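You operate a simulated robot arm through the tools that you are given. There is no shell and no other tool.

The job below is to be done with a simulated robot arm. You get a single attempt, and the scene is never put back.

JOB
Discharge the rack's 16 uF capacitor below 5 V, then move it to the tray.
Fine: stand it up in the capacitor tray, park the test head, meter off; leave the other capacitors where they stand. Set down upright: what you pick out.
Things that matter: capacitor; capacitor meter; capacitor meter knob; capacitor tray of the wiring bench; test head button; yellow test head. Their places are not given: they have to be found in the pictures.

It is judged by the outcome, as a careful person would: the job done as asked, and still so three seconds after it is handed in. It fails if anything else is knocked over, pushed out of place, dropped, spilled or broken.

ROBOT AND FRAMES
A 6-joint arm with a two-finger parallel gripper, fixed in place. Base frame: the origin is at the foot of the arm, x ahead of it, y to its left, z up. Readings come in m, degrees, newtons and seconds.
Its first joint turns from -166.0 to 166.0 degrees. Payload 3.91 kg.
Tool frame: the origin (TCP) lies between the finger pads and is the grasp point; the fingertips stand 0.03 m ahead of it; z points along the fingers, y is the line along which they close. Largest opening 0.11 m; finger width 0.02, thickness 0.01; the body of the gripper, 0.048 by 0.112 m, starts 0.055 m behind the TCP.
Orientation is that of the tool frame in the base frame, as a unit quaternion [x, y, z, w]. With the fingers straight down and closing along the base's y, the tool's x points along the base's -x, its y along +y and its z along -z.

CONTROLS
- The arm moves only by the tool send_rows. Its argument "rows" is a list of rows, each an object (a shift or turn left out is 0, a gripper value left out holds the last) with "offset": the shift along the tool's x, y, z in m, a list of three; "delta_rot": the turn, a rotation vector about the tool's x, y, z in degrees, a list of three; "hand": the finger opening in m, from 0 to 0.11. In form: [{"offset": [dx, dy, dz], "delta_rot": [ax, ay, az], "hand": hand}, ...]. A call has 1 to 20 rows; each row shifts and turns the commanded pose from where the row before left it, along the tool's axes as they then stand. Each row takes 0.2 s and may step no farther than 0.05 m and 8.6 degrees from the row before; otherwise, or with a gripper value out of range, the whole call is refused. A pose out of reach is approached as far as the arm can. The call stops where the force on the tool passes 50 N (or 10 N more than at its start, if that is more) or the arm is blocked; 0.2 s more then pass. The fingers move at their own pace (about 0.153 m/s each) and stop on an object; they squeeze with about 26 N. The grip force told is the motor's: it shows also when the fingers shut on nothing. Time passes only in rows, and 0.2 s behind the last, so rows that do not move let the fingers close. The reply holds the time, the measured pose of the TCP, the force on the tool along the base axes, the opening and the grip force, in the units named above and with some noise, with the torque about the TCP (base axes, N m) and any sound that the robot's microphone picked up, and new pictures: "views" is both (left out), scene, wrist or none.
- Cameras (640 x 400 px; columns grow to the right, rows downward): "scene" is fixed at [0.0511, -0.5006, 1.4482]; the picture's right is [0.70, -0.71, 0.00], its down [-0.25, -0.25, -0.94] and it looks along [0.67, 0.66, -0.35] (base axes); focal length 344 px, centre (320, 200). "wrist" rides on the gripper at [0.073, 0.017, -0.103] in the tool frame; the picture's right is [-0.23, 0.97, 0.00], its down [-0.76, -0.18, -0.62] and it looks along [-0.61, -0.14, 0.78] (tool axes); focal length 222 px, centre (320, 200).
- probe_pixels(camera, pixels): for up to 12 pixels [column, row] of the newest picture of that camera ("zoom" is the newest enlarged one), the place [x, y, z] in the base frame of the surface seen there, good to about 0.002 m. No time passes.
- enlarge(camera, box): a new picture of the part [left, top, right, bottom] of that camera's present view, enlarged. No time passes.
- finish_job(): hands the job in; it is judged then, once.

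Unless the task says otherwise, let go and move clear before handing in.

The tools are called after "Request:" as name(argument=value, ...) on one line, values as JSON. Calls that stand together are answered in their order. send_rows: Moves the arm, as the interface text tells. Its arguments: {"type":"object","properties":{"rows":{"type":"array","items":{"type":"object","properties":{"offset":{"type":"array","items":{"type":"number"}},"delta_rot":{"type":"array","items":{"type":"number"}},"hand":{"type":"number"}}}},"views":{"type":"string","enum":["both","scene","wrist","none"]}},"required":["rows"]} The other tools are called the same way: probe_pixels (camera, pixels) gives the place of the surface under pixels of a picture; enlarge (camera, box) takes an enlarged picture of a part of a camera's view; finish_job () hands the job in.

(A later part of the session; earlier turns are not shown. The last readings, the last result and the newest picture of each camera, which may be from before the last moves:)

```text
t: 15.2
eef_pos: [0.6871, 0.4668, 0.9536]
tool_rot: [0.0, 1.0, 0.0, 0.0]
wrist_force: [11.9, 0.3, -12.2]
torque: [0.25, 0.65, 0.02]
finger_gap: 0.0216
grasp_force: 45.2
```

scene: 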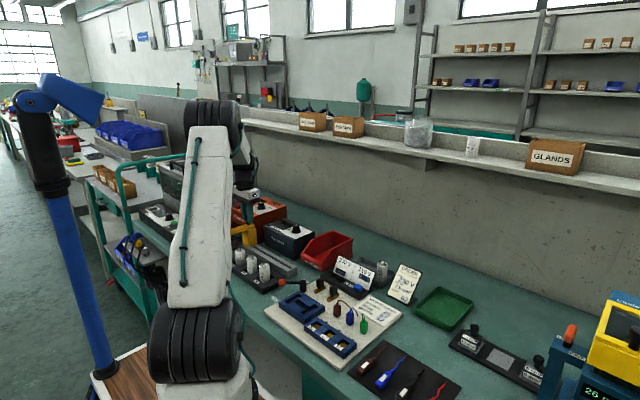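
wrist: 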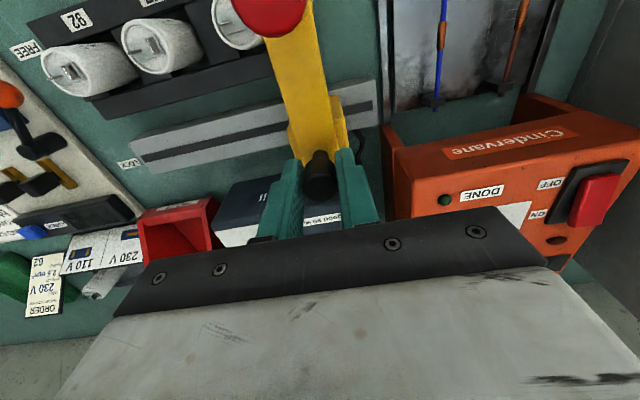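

The head slides freely. I'll continue to y≈0.3605.

Request:
send_rows(rows=[{"offset": [0, -0.0152, 0]}, {"offset": [0, -0.0152, 0]}, {"offset": [0, -0.0152, 0]}, {"offset": [0, -0.0152, 0]}, {"offset": [0, -0.0152, 0]}, {"offset": [0, -0.0152, 0]}, {"offset": [0, -0.0152, 0]}, {}])

Request:
enlarge(camera="wrist", box=[150, 0, 390, 150])

Request:
enlarge(camera="scene", box=[225, 200, 321, 280])

```text
t: 17.0
eef_pos: [0.6871, 0.3615, 0.9541]
tool_rot: [0.0, 1.0, -0.003, -0.001]
wrist_force: [-20.4, -3.7, -9.2]
torque: [0.28, 0.58, 0.08]
finger_gap: 0.0217
grasp_force: 45.0
```

scene: 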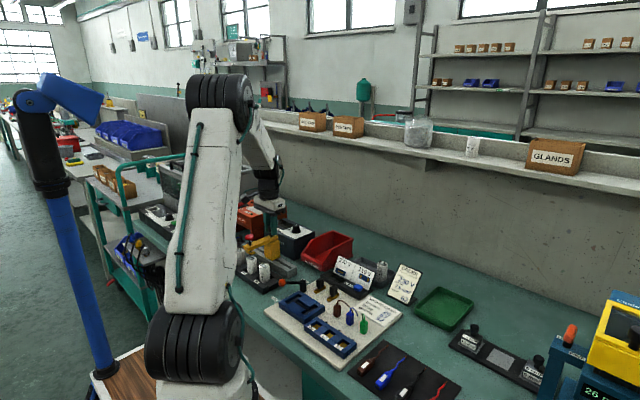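
wrist: 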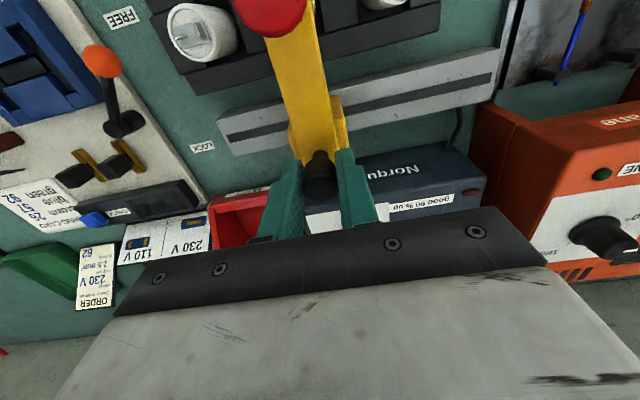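

```text
2.67 times, centred on (270, 75) of wrist
```

zoom: 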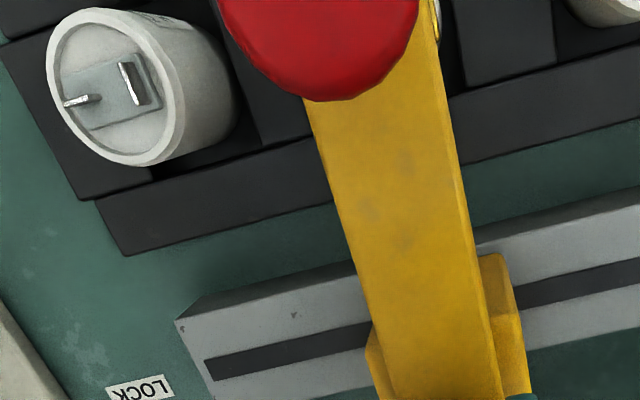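

```text
5.00 times, centred on (273, 240) of scene
```

zoom: 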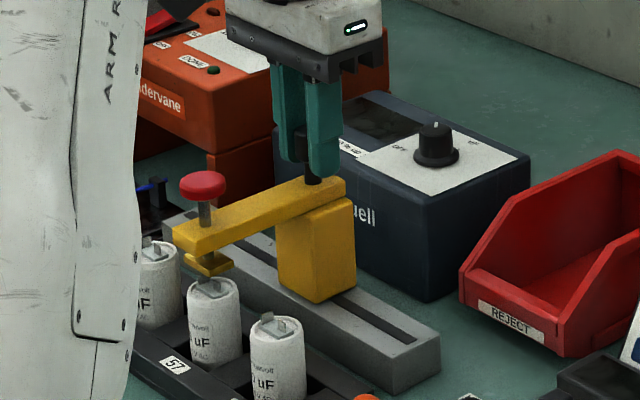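

The head is over the 57 can. I'll release the handle, lift, and verify the alignment.

Request:
send_rows(rows=[{"hand": 0.05}, {"hand": 0.05}, {"offset": [0, 0, -0.03]}, {"offset": [0, 0, -0.04]}, {"offset": [0.02, 0, -0.02]}, {}])

Request:
enlarge(camera="wrist", box=[230, 0, 390, 100])

Request:
enlarge(camera="scene", box=[225, 210, 305, 280])

```text
t: 18.4
eef_pos: [0.6667, 0.3619, 1.046]
tool_rot: [-0.001, 1.0, -0.001, 0.0]
wrist_force: [1.0, -0.4, -0.2]
torque: [0.03, 0.04, 0.01]
finger_gap: 0.05
grasp_force: 0.0
```

scene: 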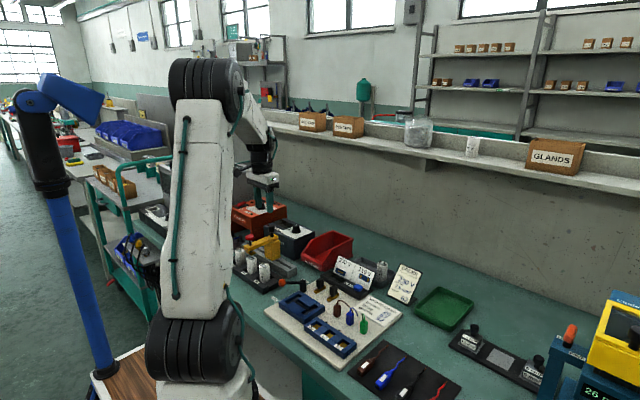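
wrist: 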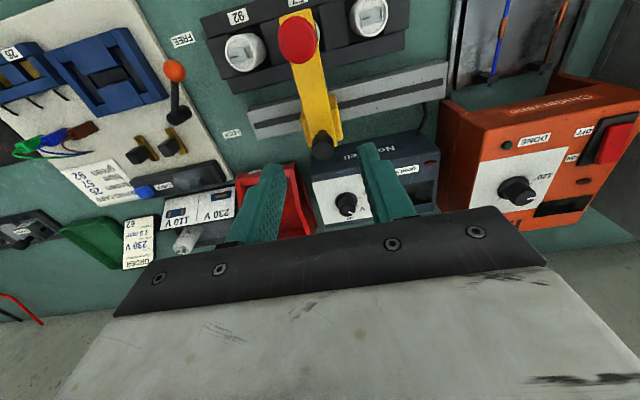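

```text
4.00 times, centred on (310, 50) of wrist
```

zoom: 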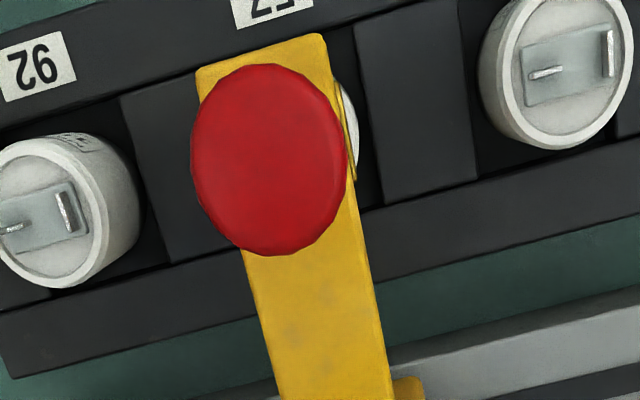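

```text
5.71 times, centred on (265, 245) of scene
```

zoom: 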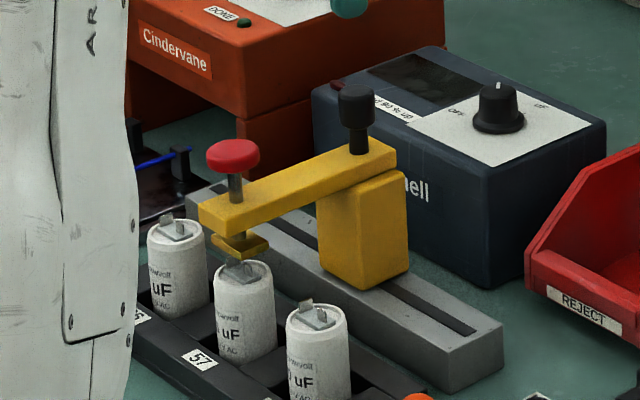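

Request:
enlarge(camera="wrist", box=[200, 0, 420, 140])

Request:
probe_pixels(camera="wrist", pixels=[[279, 42], [315, 37], [296, 17], [299, 61], [297, 40], [225, 48], [261, 42], [352, 15], [388, 12], [322, 146]])

Request:
probe_pixels(camera="scene", pixels=[[258.5, 252], [250, 242], [262, 250]])

```text
2.86 times, centred on (310, 70) of wrist
```

zoom: 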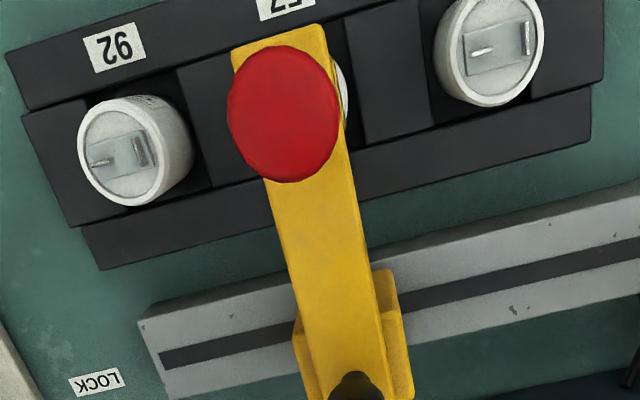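

```text
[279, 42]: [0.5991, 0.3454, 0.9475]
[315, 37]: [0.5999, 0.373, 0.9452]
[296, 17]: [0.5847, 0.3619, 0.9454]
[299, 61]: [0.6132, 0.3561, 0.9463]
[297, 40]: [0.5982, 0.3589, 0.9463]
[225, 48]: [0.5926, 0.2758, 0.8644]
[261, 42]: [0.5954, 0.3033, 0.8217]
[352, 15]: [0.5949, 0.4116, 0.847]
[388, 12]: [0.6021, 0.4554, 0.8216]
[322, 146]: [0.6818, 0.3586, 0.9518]
```

```text
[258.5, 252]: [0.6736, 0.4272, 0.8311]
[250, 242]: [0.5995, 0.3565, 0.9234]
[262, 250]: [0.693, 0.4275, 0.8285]
```

The button centre is at (0.599, 0.359, 0.946), right over the can. I'll close the fingers and position just above the button.

Request:
send_rows(rows=[{"offset": [0.023, -0.001, 0], "hand": 0.0}, {"offset": [0.023, -0.001, 0]}, {"offset": [0.0217, -0.001, 0]}, {"offset": [0, 0, 0.03]}, {"offset": [0, 0, 0.03]}, {}])

Request:
enlarge(camera="scene", box=[225, 190, 321, 270])

Request:
enlarge(camera="wrist", box=[240, 80, 440, 220])

```text
t: 19.8
eef_pos: [0.5989, 0.3596, 0.985]
tool_rot: [0.0, 1.0, 0.0, 0.0]
wrist_force: [0.3, 0.6, -0.3]
torque: [-0.02, 0.01, 0.03]
finger_gap: 0.0
grasp_force: 26.7
```

scene: 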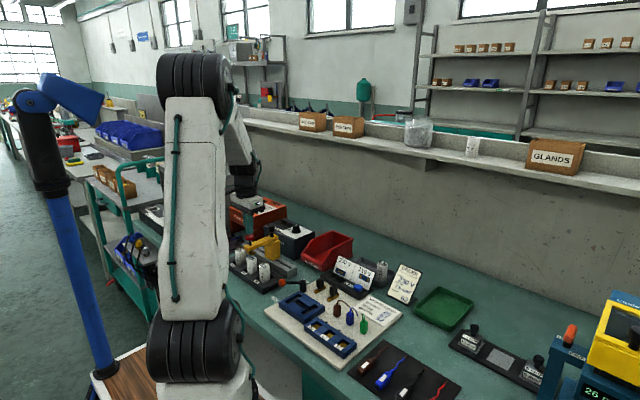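
wrist: 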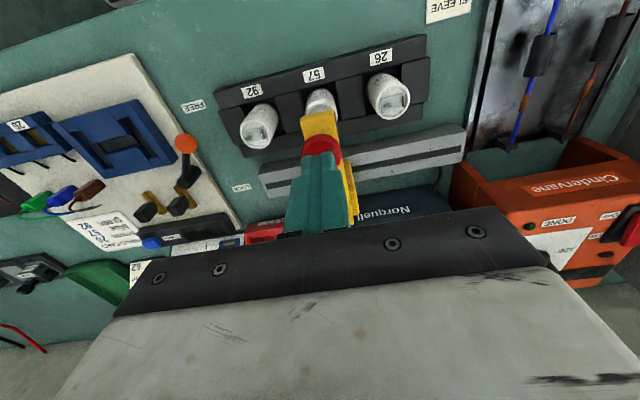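

```text
5.00 times, centred on (273, 230) of scene
```

zoom: 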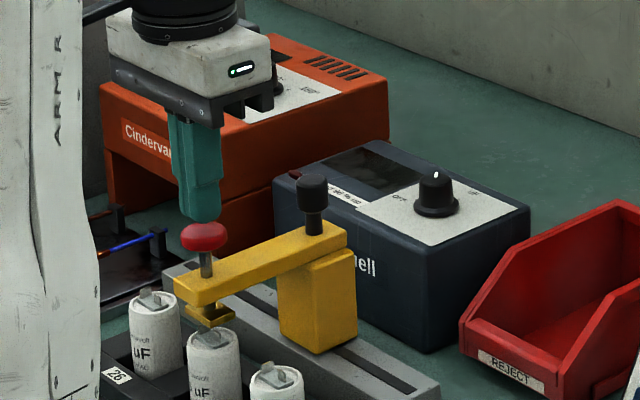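

```text
2.86 times, centred on (340, 150) of wrist
```

zoom: 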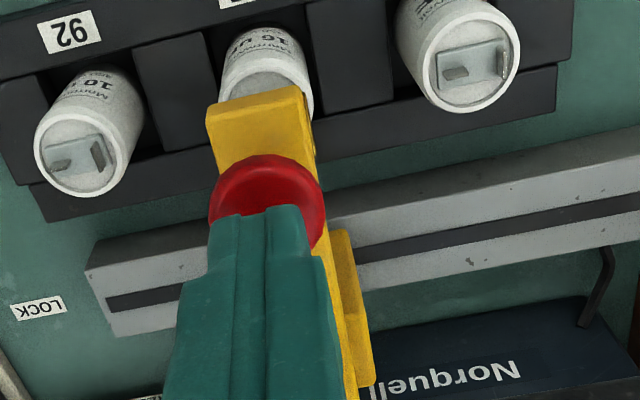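

The fingertips are just above the button, and the meter display at scene (284,224) is visible. I'll press gently in 2–3 mm steps.

Request:
send_rows(rows=[{"offset": [0, 0, 0.004]}, {"offset": [0, 0, 0.003]}, {"offset": [0, 0, 0.003]}, {"offset": [0, 0, 0.003]}, {"offset": [0, 0, 0.002]}], views="scene")

Request:
enlarge(camera="scene", box=[241, 200, 313, 260])

```text
t: 21.0
eef_pos: [0.5982, 0.3595, 0.9709]
tool_rot: [0.0, 1.0, 0.0, -0.001]
wrist_force: [-0.8, 0.7, 1.8]
torque: [0.04, 0.04, 0.02]
finger_gap: 0.0
grasp_force: 26.2
```

scene: 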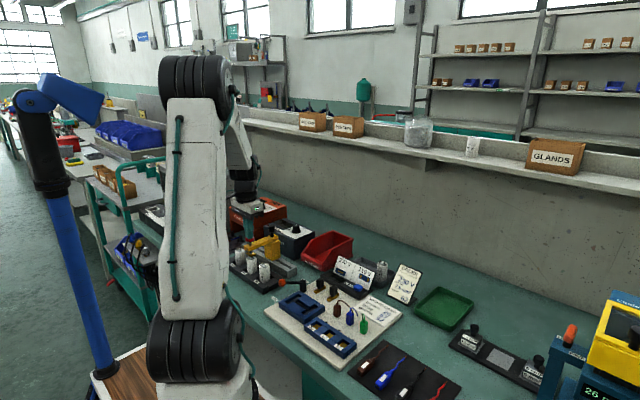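

```text
6.67 times, centred on (277, 230) of scene
```

zoom: 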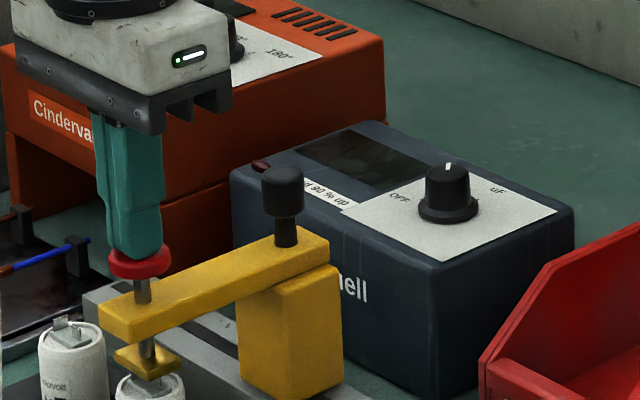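

The button has gone down about 5 mm at roughly 2 N, and the plate is approaching the terminals. The display is still dark, so I'll keep pressing.

Request:
send_rows(rows=[{"offset": [0, 0, 0.002]}, {"offset": [0, 0, 0.002]}, {"offset": [0, 0, 0.002]}], views="scene")

Request:
enlarge(camera="scene", box=[241, 200, 313, 270])

```text
t: 21.8
eef_pos: [0.5978, 0.3589, 0.9662]
tool_rot: [0.0, 1.0, 0.001, 0.002]
wrist_force: [-4.3, -2.7, 32.9]
torque: [-0.05, 0.18, -0.06]
finger_gap: 0.0005
grasp_force: 25.8
heard: click
```

scene: 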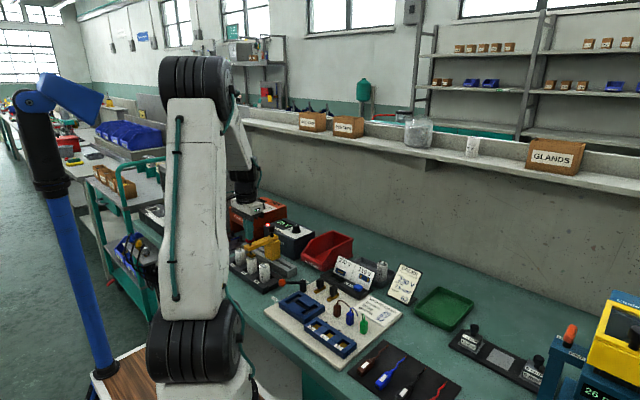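

```text
5.71 times, centred on (277, 235) of scene
```

zoom: 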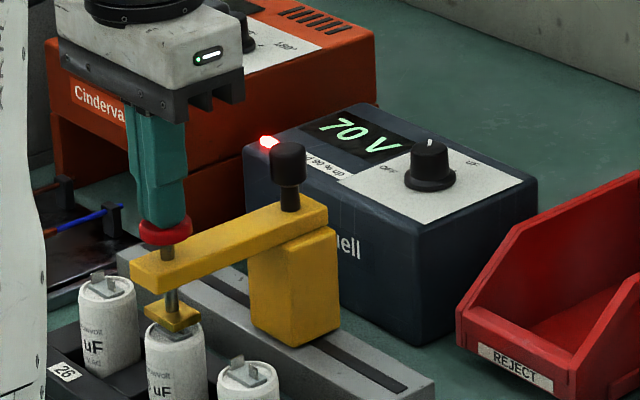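

A click sounded. The meter reads 70 V and the red lamp is lit. I'll hold and watch it fall.

Request:
send_rows(rows=[{}, {}, {}, {}, {}], views="none")

Request:
enlarge(camera="scene", box=[265, 205, 313, 245])

```text
t: 22.9
eef_pos: [0.5979, 0.3606, 0.967]
tool_rot: [0.0, 1.0, 0.001, 0.002]
wrist_force: [-9.4, -2.9, 17.4]
torque: [-0.11, 0.34, -0.02]
finger_gap: 0.0
grasp_force: 26.0
stopped in row 5: the force on the tool passed its limit at 51 N (the readings are from after the stop); the commanded pose is now the measured one
```

```text
10.00 times, centred on (289, 225) of scene
```

zoom: 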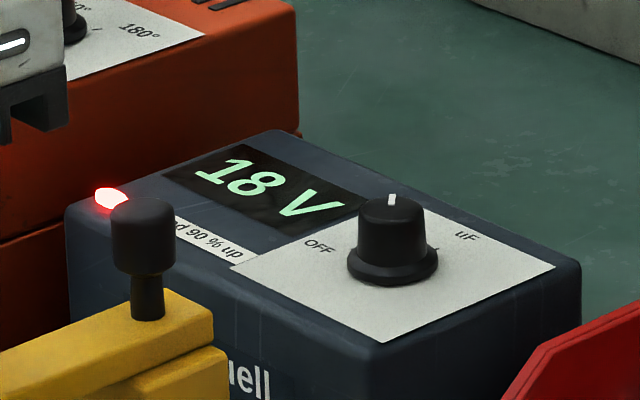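

The reading is down to 18 V. The force had crept up and stopped the call, and is now at 17 N, so I'll keep holding.

Request:
send_rows(rows=[{}, {}, {}, {}], views="none")

Request:
enlarge(camera="scene", box=[265, 205, 313, 245])

```text
t: 23.9
eef_pos: [0.5987, 0.3596, 0.9664]
tool_rot: [0.0, 1.0, 0.002, 0.002]
wrist_force: [-10.3, -0.7, 27.5]
torque: [-0.03, 0.35, 0.02]
finger_gap: 0.0
grasp_force: 26.3
```

```text
10.00 times, centred on (289, 225) of scene
```

zoom: 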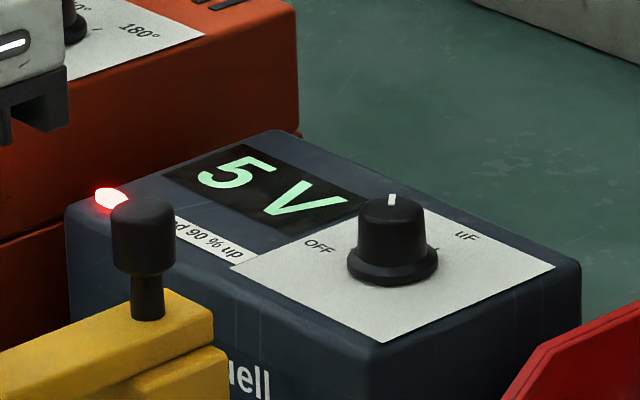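

The reading is 5 V and the lamp is still red. I'll hold a bit longer to get clearly below 5 V.

Request:
send_rows(rows=[{}, {}, {}, {}, {}, {}], views="none")

Request:
enlarge(camera="scene", box=[265, 205, 313, 245])

```text
t: 25.3
eef_pos: [0.5981, 0.3598, 0.9676]
tool_rot: [0.0, 1.0, 0.001, 0.002]
wrist_force: [-4.5, 1.0, 33.5]
torque: [0.01, 0.26, 0.0]
finger_gap: 0.0002
grasp_force: 25.8
```

```text
10.00 times, centred on (289, 225) of scene
```

zoom: 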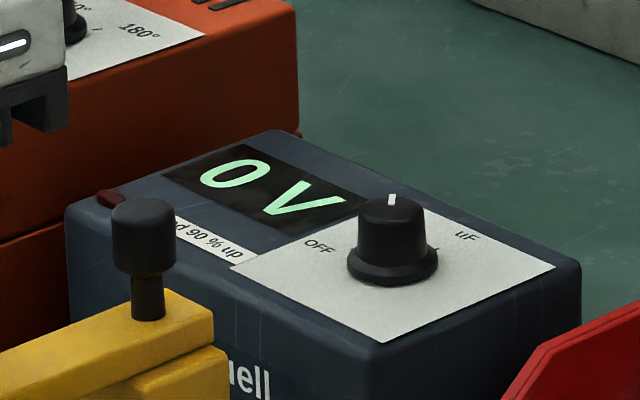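

The meter reads 0 V and the lamp is off. I'll lift off the button and move above the head's handle at about (0.684, 0.360).

Request:
send_rows(rows=[{"offset": [0, 0, -0.02]}, {"offset": [0, 0, -0.03]}, {"offset": [0, 0, -0.02], "hand": 0.05}, {"offset": [-0.029, 0, 0], "hand": 0.05}, {"offset": [-0.029, 0, 0]}, {"offset": [-0.029, 0, 0]}, {}])

Request:
enlarge(camera="wrist", box=[230, 20, 390, 160])

Request:
enlarge(camera="scene", box=[225, 200, 321, 280])

```text
t: 26.9
eef_pos: [0.6857, 0.3596, 1.0347]
tool_rot: [0.0, 1.0, 0.001, 0.002]
wrist_force: [0.3, 0.1, 0.7]
torque: [0.0, 0.0, 0.0]
finger_gap: 0.0503
grasp_force: 0.1
```

scene: 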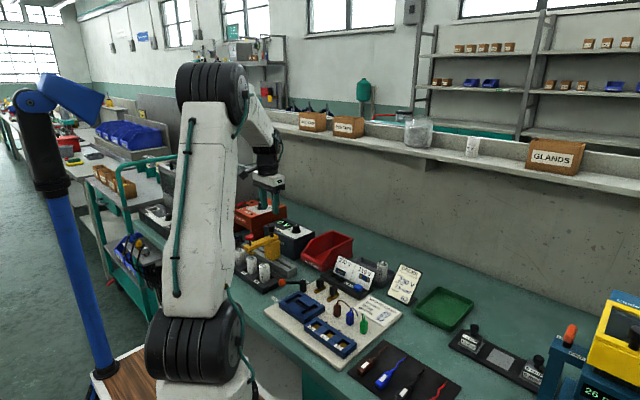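
wrist: 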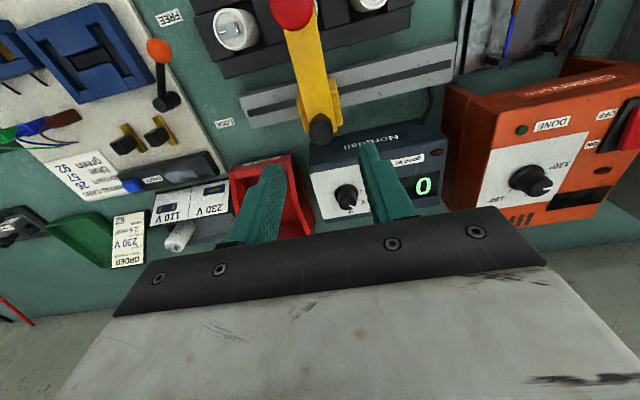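

```text
2.86 times, centred on (310, 90) of wrist
```

zoom: 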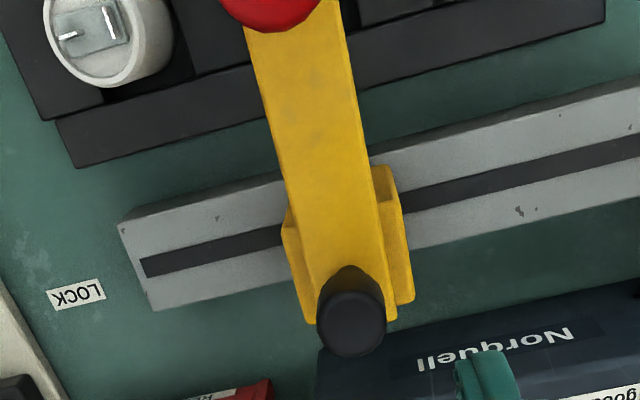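

```text
5.00 times, centred on (273, 240) of scene
```

zoom: 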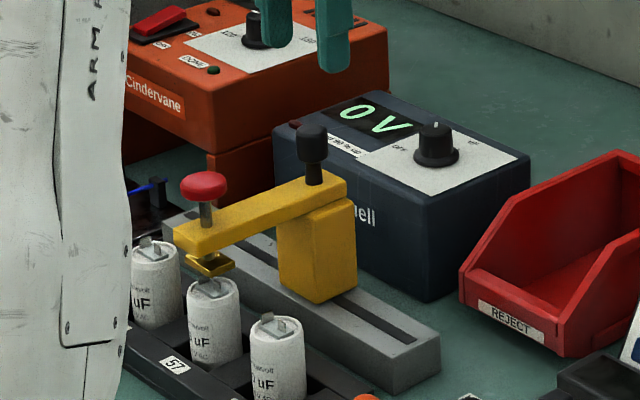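

The button sprang back and the display holds 0 V. I'll grip the handle and slide the head back to its park end.

Request:
send_rows(rows=[{"offset": [0, 0, 0.03], "hand": 0.05}, {"offset": [0, 0, 0.03]}, {"offset": [0, 0, 0.02]}, {"hand": 0.01}, {"hand": 0.01}, {"hand": 0.01}], views="none")

Request:
send_rows(rows=[{"offset": [0, 0.0155, 0]}, {"offset": [0, 0.0155, 0]}, {"offset": [0, 0.0155, 0]}, {"offset": [0, 0.0155, 0]}, {"offset": [0, 0.0155, 0]}, {"offset": [0, 0.0155, 0]}, {"offset": [0, 0.0155, 0]}, {"offset": [0, 0.0155, 0]}, {"offset": [0, 0.0145, 0]}, {}])

Request:
enlarge(camera="scene", box=[210, 180, 306, 260])

```text
t: 28.3
eef_pos: [0.6861, 0.3589, 0.9575]
tool_rot: [0.0, 1.0, 0.0, 0.001]
wrist_force: [2.9, 1.2, -1.3]
torque: [-0.37, -0.27, -0.01]
finger_gap: 0.0216
grasp_force: 44.7
```

```text
t: 30.5
eef_pos: [0.6851, 0.4996, 0.9548]
tool_rot: [-0.001, 1.0, 0.002, 0.002]
wrist_force: [1.6, 2.8, 1.8]
torque: [-0.24, 0.22, -0.01]
finger_gap: 0.0218
grasp_force: 44.6
```

scene: 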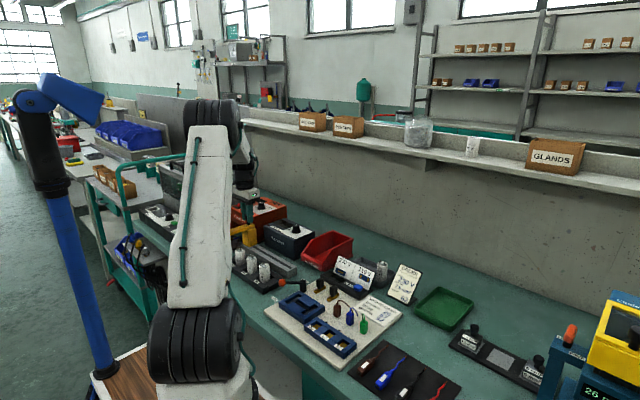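
wrist: 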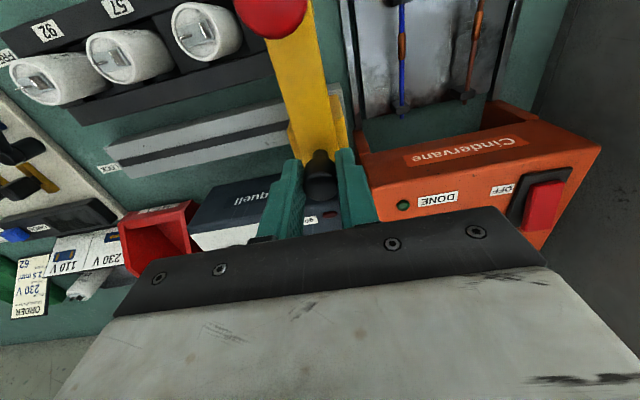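

```text
5.00 times, centred on (258, 220) of scene
```

zoom: 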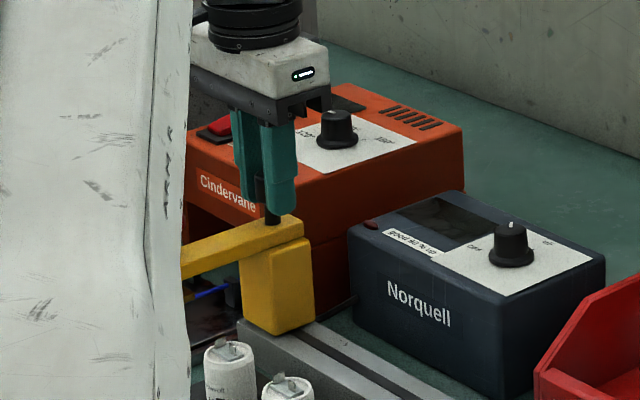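

The head is back at y≈0.4996, its original place, and the display went dark. I'll release, return above the meter knob, and turn the gripper 46° as before.

Request:
send_rows(rows=[{"hand": 0.06}, {"hand": 0.06}, {"offset": [0, 0, -0.04]}, {"offset": [0, 0, -0.04]}, {"offset": [-0.0245, -0.0263, 0]}, {"offset": [-0.0245, -0.0263, 0]}, {"offset": [-0.0245, -0.0263, 0]}, {"offset": [-0.0245, -0.0263, 0]}, {"offset": [-0.0245, -0.0263, 0]}, {"delta_rot": [0, 0, 7.5]}, {"delta_rot": [0, 0, 7.5]}, {"delta_rot": [0, 0, 7.5]}, {"delta_rot": [0, 0, 7.5]}, {"delta_rot": [0, 0, 7.5]}, {"delta_rot": [0, 0, 7.5]}, {"offset": [0, 0, 0.035]}, {"offset": [0, 0, 0.035]}, {}])

Request:
enlarge(camera="scene", box=[210, 190, 306, 260])

Request:
enlarge(camera="wrist", box=[260, 90, 388, 190])

```text
t: 34.3
eef_pos: [0.8093, 0.3678, 0.9649]
tool_rot: [0.383, 0.924, 0.001, 0.001]
wrist_force: [0.2, -0.5, -0.2]
torque: [-0.02, -0.01, -0.01]
finger_gap: 0.0603
grasp_force: 0.0
```

scene: 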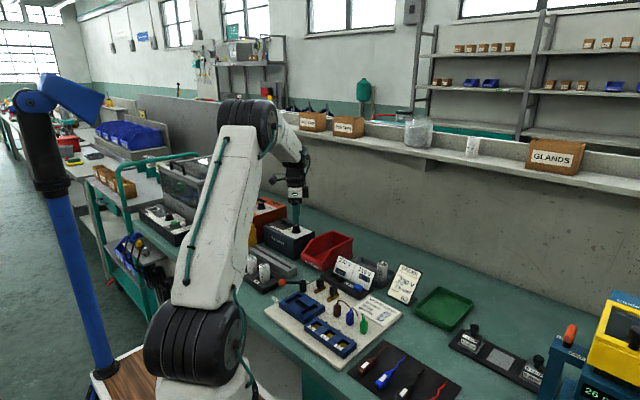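
wrist: 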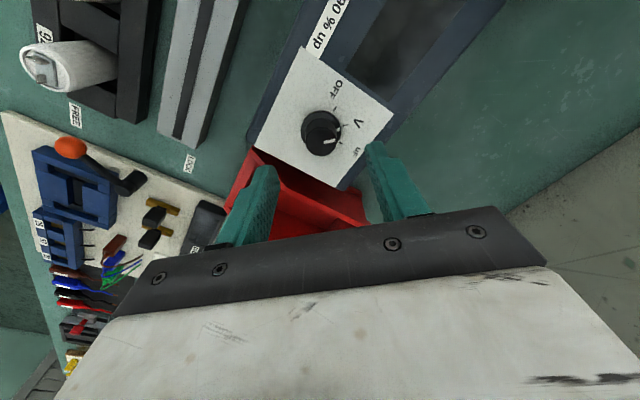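

```text
5.71 times, centred on (258, 225) of scene
```

zoom: 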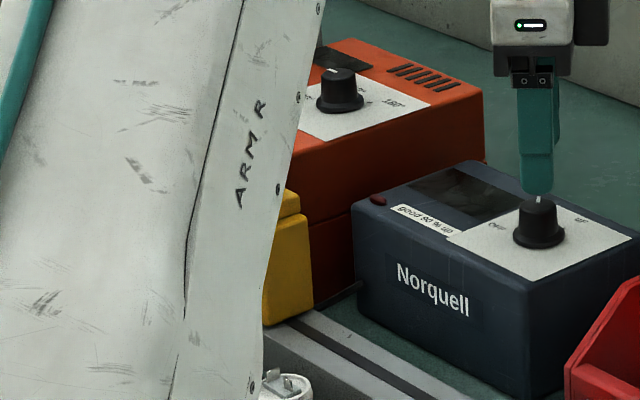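

```text
4.00 times, centred on (324, 140) of wrist
```

zoom: 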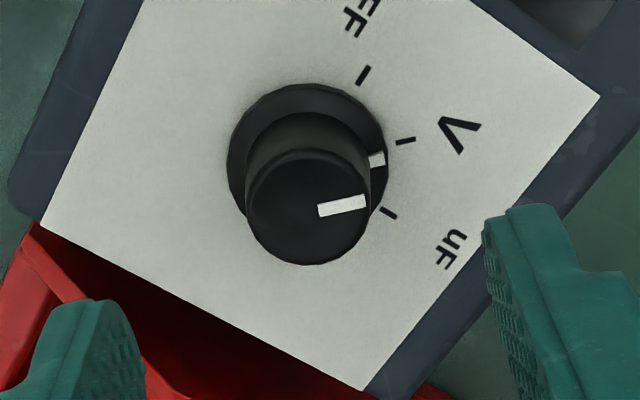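

The knob is still on V. I'll descend, grip, and turn it 45° back to OFF.

Request:
send_rows(rows=[{"offset": [0, 0, 0.02], "hand": 0.06}, {"offset": [0, 0, 0.02]}, {"hand": 0.015}, {"hand": 0.015}, {"hand": 0.015}, {"delta_rot": [0, 0, -7.5]}, {"delta_rot": [0, 0, -7.5]}, {"delta_rot": [0, 0, -7.5]}, {"delta_rot": [0, 0, -7.5]}, {"delta_rot": [0, 0, -7.5]}, {"delta_rot": [0, 0, -7.5]}, {"delta_rot": [0, 0, -1]}, {}], views="wrist")

Request:
send_rows(rows=[{"hand": 0.06}, {"hand": 0.06}, {"offset": [0, 0, -0.035]}, {"offset": [0, 0, -0.035]}, {}], views="both")

Request:
enlarge(camera="wrist", box=[270, 90, 380, 180])

Request:
enlarge(camera="scene", box=[225, 195, 321, 265])

```text
t: 36.9
eef_pos: [0.8097, 0.3691, 0.9255]
tool_rot: [-0.009, 1.0, 0.006, 0.003]
wrist_force: [2.7, 34.2, -12.5]
torque: [0.51, -0.3, -0.37]
finger_gap: 0.0254
grasp_force: 45.3
stopped in row 13: the force on the tool passed its limit at 51 N (the readings are from after the stop); the commanded pose is now the measured one
```

wrist: 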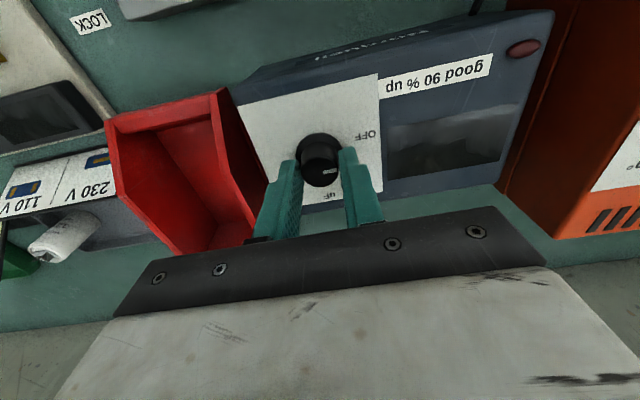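

```text
t: 38.1
eef_pos: [0.8123, 0.3645, 0.9961]
tool_rot: [-0.007, 1.0, 0.003, 0.003]
wrist_force: [-0.5, -0.3, 0.6]
torque: [-0.01, 0.0, -0.01]
finger_gap: 0.0599
grasp_force: 0.1
```

scene: 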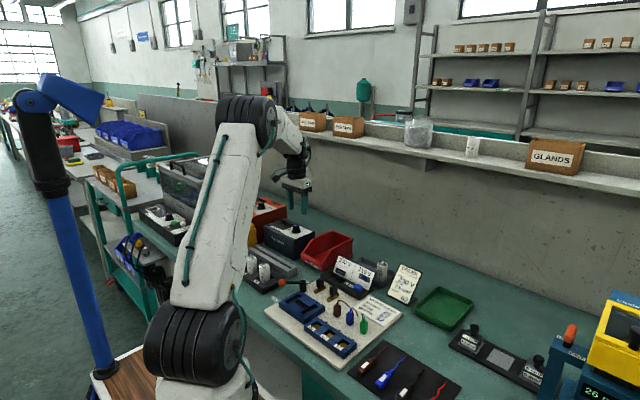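
wrist: 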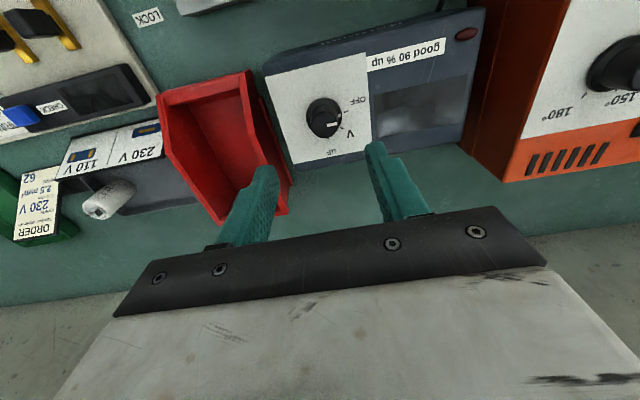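

```text
4.44 times, centred on (325, 135) of wrist
```

zoom: 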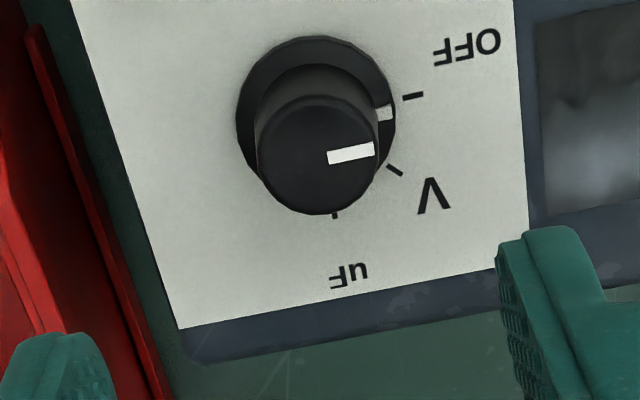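

```text
5.71 times, centred on (273, 230) of scene
```

zoom: 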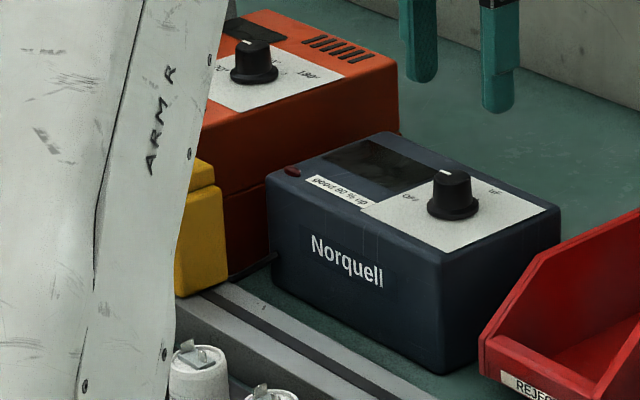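

The pointer appears to be back at OFF. I'll verify it with probes and also look at the tray.

Request:
probe_pixels(camera="wrist", pixels=[[338.5, 115], [343, 111.5], [336, 124], [329, 125.5], [323, 128], [110, 200], [135, 205], [160, 165], [190, 185], [100, 205]])

Request:
enlarge(camera="scene", box=[330, 240, 410, 300])

Request:
probe_pixels(camera="zoom", pixels=[[240, 130], [420, 195], [410, 280], [300, 160], [200, 110], [385, 150], [380, 190], [380, 220], [170, 125], [320, 190]])

```text
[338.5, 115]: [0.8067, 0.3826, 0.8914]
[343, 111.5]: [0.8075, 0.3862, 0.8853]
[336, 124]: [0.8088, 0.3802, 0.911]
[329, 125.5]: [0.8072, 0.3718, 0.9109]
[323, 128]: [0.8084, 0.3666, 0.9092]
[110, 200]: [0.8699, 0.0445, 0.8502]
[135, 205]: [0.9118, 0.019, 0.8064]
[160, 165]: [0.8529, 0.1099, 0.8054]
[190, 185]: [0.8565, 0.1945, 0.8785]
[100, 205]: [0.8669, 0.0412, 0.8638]
```

```text
6.67 times, centred on (370, 270) of scene
```

zoom: 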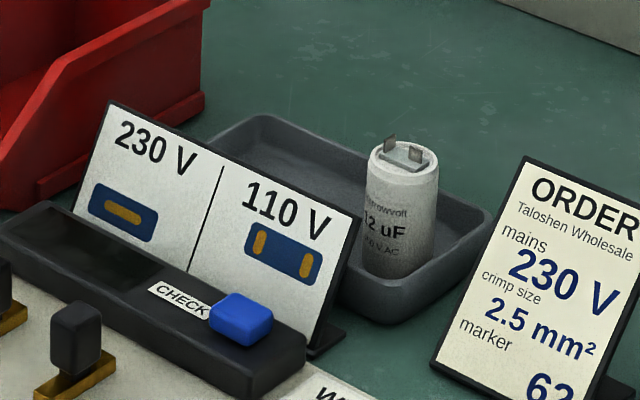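

```text
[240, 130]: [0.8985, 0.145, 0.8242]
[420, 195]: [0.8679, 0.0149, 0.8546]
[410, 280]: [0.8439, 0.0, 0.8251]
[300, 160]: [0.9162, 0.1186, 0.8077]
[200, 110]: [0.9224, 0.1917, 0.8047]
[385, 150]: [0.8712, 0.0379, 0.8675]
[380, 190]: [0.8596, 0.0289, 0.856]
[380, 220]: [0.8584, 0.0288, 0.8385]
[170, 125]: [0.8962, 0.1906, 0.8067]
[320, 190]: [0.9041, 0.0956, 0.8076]
```

The knob is confirmed at OFF, with the pointer mark at (0.807, 0.383) matching its start. Next I'll survey the tray with the wrist camera before moving the can, and correct the small tool tilt on the way.

Request:
send_rows(rows=[{"offset": [0, 0, -0.035], "delta_rot": [0.34, 0.34, 0.8]}, {"offset": [0, 0, -0.035]}, {"offset": [0.0228, -0.0385, 0]}, {"offset": [0.0228, -0.0385, 0]}, {"offset": [0.0228, -0.0385, 0]}, {"offset": [0.0228, -0.0385, 0]}, {"offset": [0.0228, -0.0385, 0]}, {"offset": [0.0228, -0.0385, 0]}, {}])

Request:
enlarge(camera="wrist", box=[220, 120, 420, 245])

```text
t: 40.1
eef_pos: [0.6727, 0.1325, 1.0669]
tool_rot: [-0.001, 1.0, -0.001, 0.0]
wrist_force: [0.5, 0.0, -1.4]
torque: [-0.01, 0.02, 0.01]
finger_gap: 0.0602
grasp_force: 0.0
```

scene: 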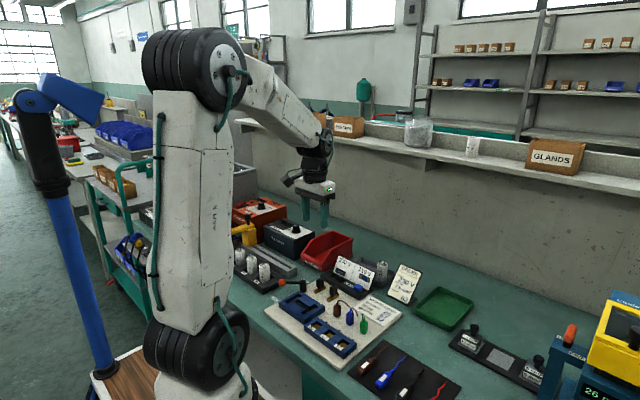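
wrist: 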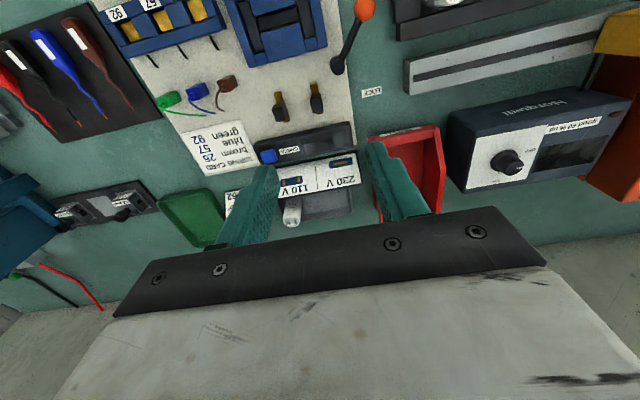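

```text
3.20 times, centred on (320, 182) of wrist
```

zoom: 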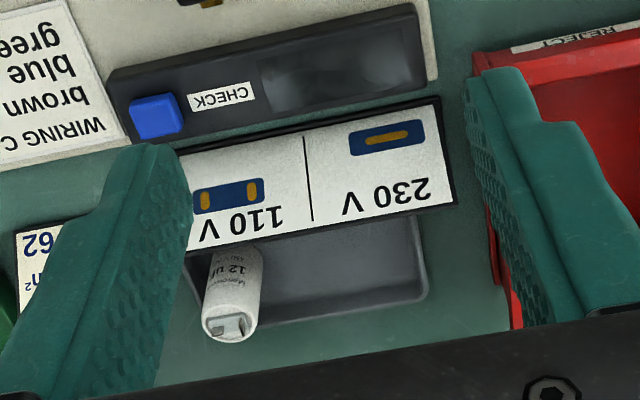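

Request:
probe_pixels(camera="zoom", pixels=[[425, 290], [415, 220], [270, 320], [340, 270], [400, 250], [300, 255], [440, 200], [205, 330], [255, 330], [230, 340], [300, 250], [448, 275]])

Request:
probe_pixels(camera="zoom", pixels=[[500, 300], [420, 260], [380, 300], [410, 297], [495, 220], [480, 80], [450, 205], [440, 120], [260, 318], [265, 270], [185, 255], [215, 340]])

```text
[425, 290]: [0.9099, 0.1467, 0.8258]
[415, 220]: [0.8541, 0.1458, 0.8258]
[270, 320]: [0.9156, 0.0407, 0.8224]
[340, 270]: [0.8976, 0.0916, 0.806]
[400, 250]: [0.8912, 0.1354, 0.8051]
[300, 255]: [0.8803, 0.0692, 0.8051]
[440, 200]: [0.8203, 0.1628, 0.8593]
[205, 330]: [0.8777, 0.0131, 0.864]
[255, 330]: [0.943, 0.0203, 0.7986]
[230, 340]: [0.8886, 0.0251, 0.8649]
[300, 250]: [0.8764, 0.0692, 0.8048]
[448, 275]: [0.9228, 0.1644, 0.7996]
```

```text
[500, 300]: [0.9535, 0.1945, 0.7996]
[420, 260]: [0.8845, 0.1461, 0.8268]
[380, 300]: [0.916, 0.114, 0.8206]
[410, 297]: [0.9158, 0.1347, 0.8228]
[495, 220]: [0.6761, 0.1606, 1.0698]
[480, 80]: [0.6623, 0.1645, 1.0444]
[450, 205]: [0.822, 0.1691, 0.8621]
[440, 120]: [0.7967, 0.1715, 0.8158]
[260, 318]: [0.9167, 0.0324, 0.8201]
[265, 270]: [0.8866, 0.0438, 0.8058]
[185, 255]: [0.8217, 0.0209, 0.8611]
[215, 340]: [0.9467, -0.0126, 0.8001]
```

The tray floor is at z≈0.805, running from y≈0 to 0.147 and x up to 0.918. The 12 uF can is at (0.872, 0.03), leaving free space at about (0.873, 0.10). Next I'll move above the 16 uF can.

Request:
send_rows(rows=[{"offset": [0.0123, 0.038, 0]}, {"offset": [0.0123, 0.038, 0]}, {"offset": [0.0123, 0.038, 0]}, {"offset": [0.0123, 0.038, 0]}, {"offset": [0.0123, 0.038, 0]}, {"offset": [0.0122, 0.038, 0]}, {"offset": [0, 0, 0.03], "hand": 0.052}, {"offset": [0, 0, 0.03]}, {"offset": [0, 0, 0.03]}, {"offset": [0, 0, 0.02]}, {}])

Request:
enlarge(camera="wrist", box=[220, 70, 420, 195])

```text
t: 42.5
eef_pos: [0.598, 0.3625, 0.9539]
tool_rot: [-0.001, 1.0, -0.001, -0.001]
wrist_force: [-0.1, 0.3, 0.7]
torque: [0.01, 0.03, 0.04]
finger_gap: 0.0521
grasp_force: 0.0
```

scene: 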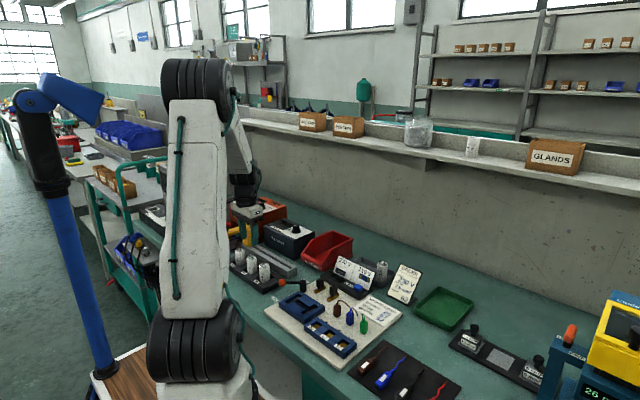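
wrist: 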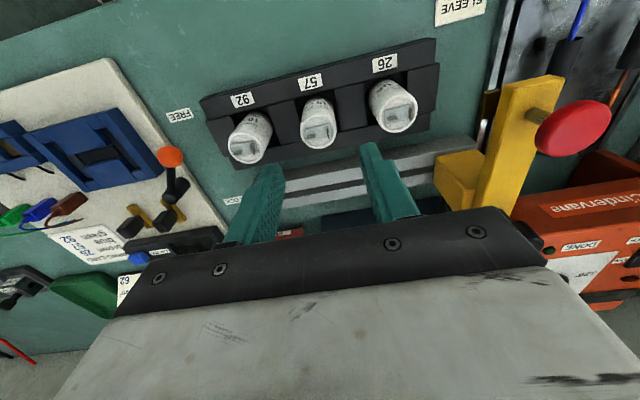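

```text
3.20 times, centred on (320, 132) of wrist
```

zoom: 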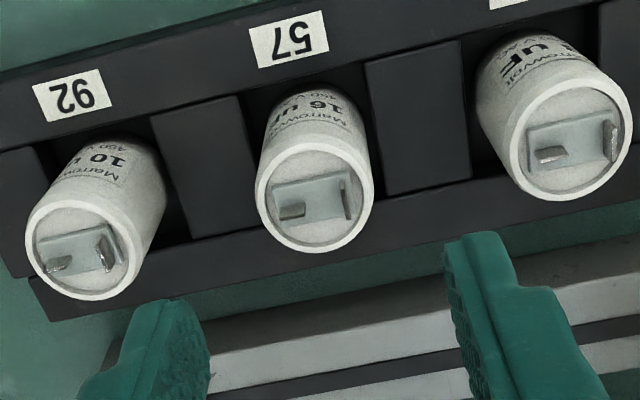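

Request:
probe_pixels(camera="zoom", pixels=[[260, 205], [370, 190], [308, 147], [322, 248], [288, 210], [347, 195], [415, 120], [210, 170], [30, 250], [135, 240], [510, 155], [628, 130]])

Request:
probe_pixels(camera="zoom", pixels=[[175, 310], [470, 245], [300, 40], [420, 220], [265, 150], [250, 110], [375, 130]])

```text
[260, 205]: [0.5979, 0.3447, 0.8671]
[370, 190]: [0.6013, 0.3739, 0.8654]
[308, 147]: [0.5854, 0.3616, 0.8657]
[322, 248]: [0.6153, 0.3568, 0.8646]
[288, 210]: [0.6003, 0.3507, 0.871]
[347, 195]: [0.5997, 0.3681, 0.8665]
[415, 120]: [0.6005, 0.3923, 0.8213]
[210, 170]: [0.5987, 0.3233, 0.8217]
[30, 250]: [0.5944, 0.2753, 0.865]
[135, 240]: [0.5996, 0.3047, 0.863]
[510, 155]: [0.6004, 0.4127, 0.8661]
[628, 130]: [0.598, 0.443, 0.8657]
```

```text
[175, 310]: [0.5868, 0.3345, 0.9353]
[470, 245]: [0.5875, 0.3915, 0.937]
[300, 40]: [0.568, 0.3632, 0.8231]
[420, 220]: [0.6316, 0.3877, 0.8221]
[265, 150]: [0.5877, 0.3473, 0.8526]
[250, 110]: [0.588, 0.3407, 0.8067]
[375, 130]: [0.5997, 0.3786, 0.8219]
```

The 16 uF can's centre is (0.600, 0.359) with a radius of 15 mm, and neighbouring rims are at y≈0.305 and 0.413. I'll correct by (+0.002, −0.003), descend, and grip.

Request:
send_rows(rows=[{"offset": [-0.002, -0.003, 0]}, {"offset": [0, 0, 0.024]}, {"offset": [0, 0, 0.024]}, {"offset": [0, 0, 0.024]}, {"offset": [0, 0, 0.0235]}, {}], views="wrist")

Request:
enlarge(camera="wrist", box=[200, 70, 440, 220])

Request:
enlarge(camera="scene", box=[220, 220, 300, 280])

```text
t: 43.9
eef_pos: [0.5994, 0.3573, 0.8611]
tool_rot: [-0.001, 1.0, 0.001, -0.001]
wrist_force: [-0.6, -0.5, -0.7]
torque: [0.06, 0.03, 0.02]
finger_gap: 0.0523
grasp_force: 0.0
```

wrist: 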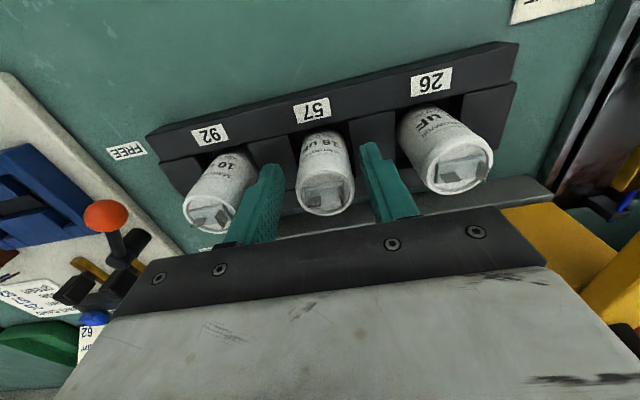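

```text
2.67 times, centred on (320, 145) of wrist
```

zoom: 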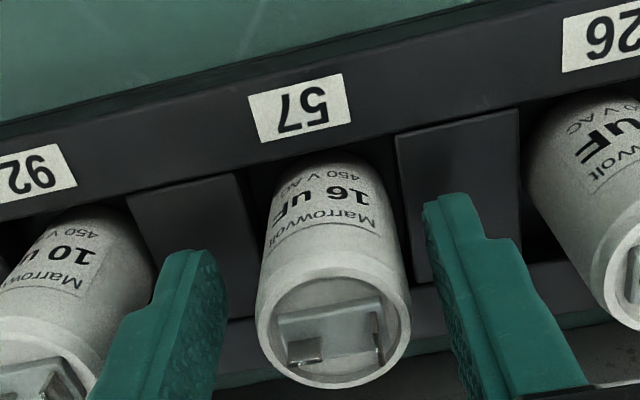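

```text
6.67 times, centred on (260, 250) of scene
```

zoom: 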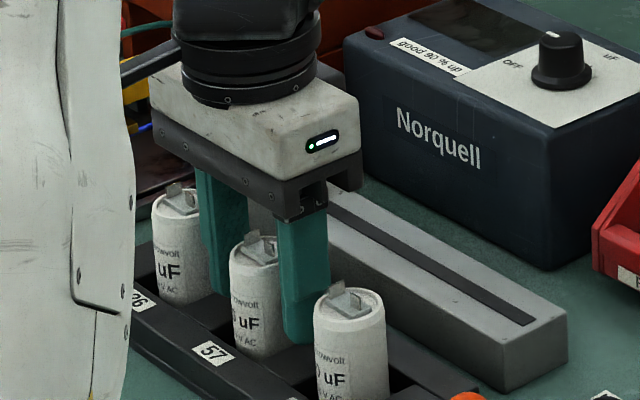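

The fingers straddle the 57 can cleanly between its neighbours. I'll close on it and lift slightly.

Request:
send_rows(rows=[{"hand": 0.02}, {"hand": 0.02}, {"hand": 0.02}, {"hand": 0.02}], views="none")

Request:
send_rows(rows=[{"offset": [0, 0, -0.01]}, {"offset": [0, 0, -0.02]}, {"offset": [0, 0, -0.03]}, {}])

Request:
enlarge(camera="scene", box=[220, 210, 300, 280])

```text
t: 44.9
eef_pos: [0.5995, 0.3568, 0.8619]
tool_rot: [-0.001, 1.0, -0.001, -0.001]
wrist_force: [-0.3, 1.2, 1.6]
torque: [0.05, -0.04, -0.01]
finger_gap: 0.0329
grasp_force: 26.0
```

```text
t: 45.9
eef_pos: [0.5977, 0.359, 0.9225]
tool_rot: [-0.001, 1.0, -0.001, -0.002]
wrist_force: [-0.3, 0.1, 0.4]
torque: [0.03, 0.02, 0.0]
finger_gap: 0.0325
grasp_force: 26.1
```

scene: 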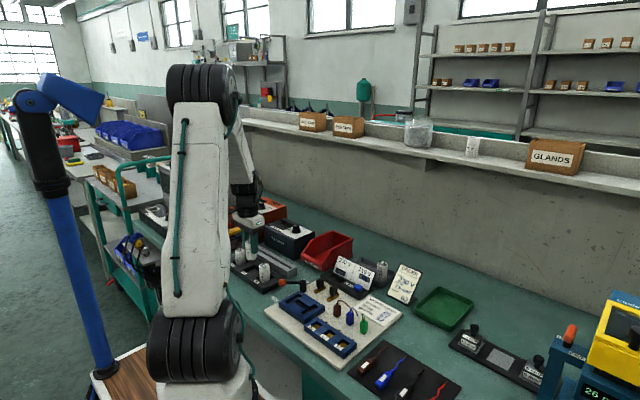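
wrist: 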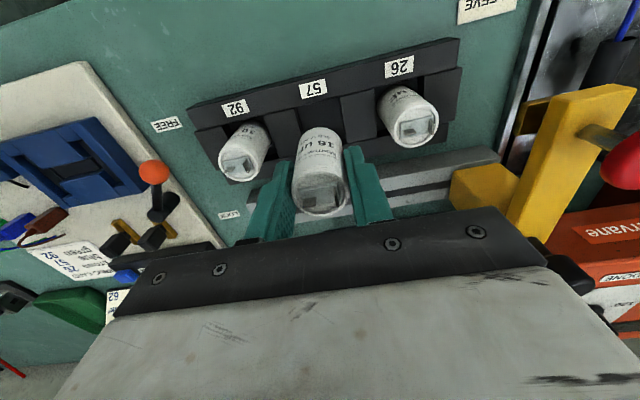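

```text
5.71 times, centred on (260, 245) of scene
```

zoom: 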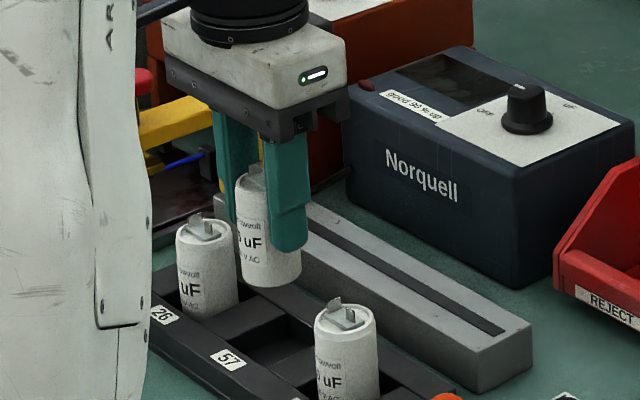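

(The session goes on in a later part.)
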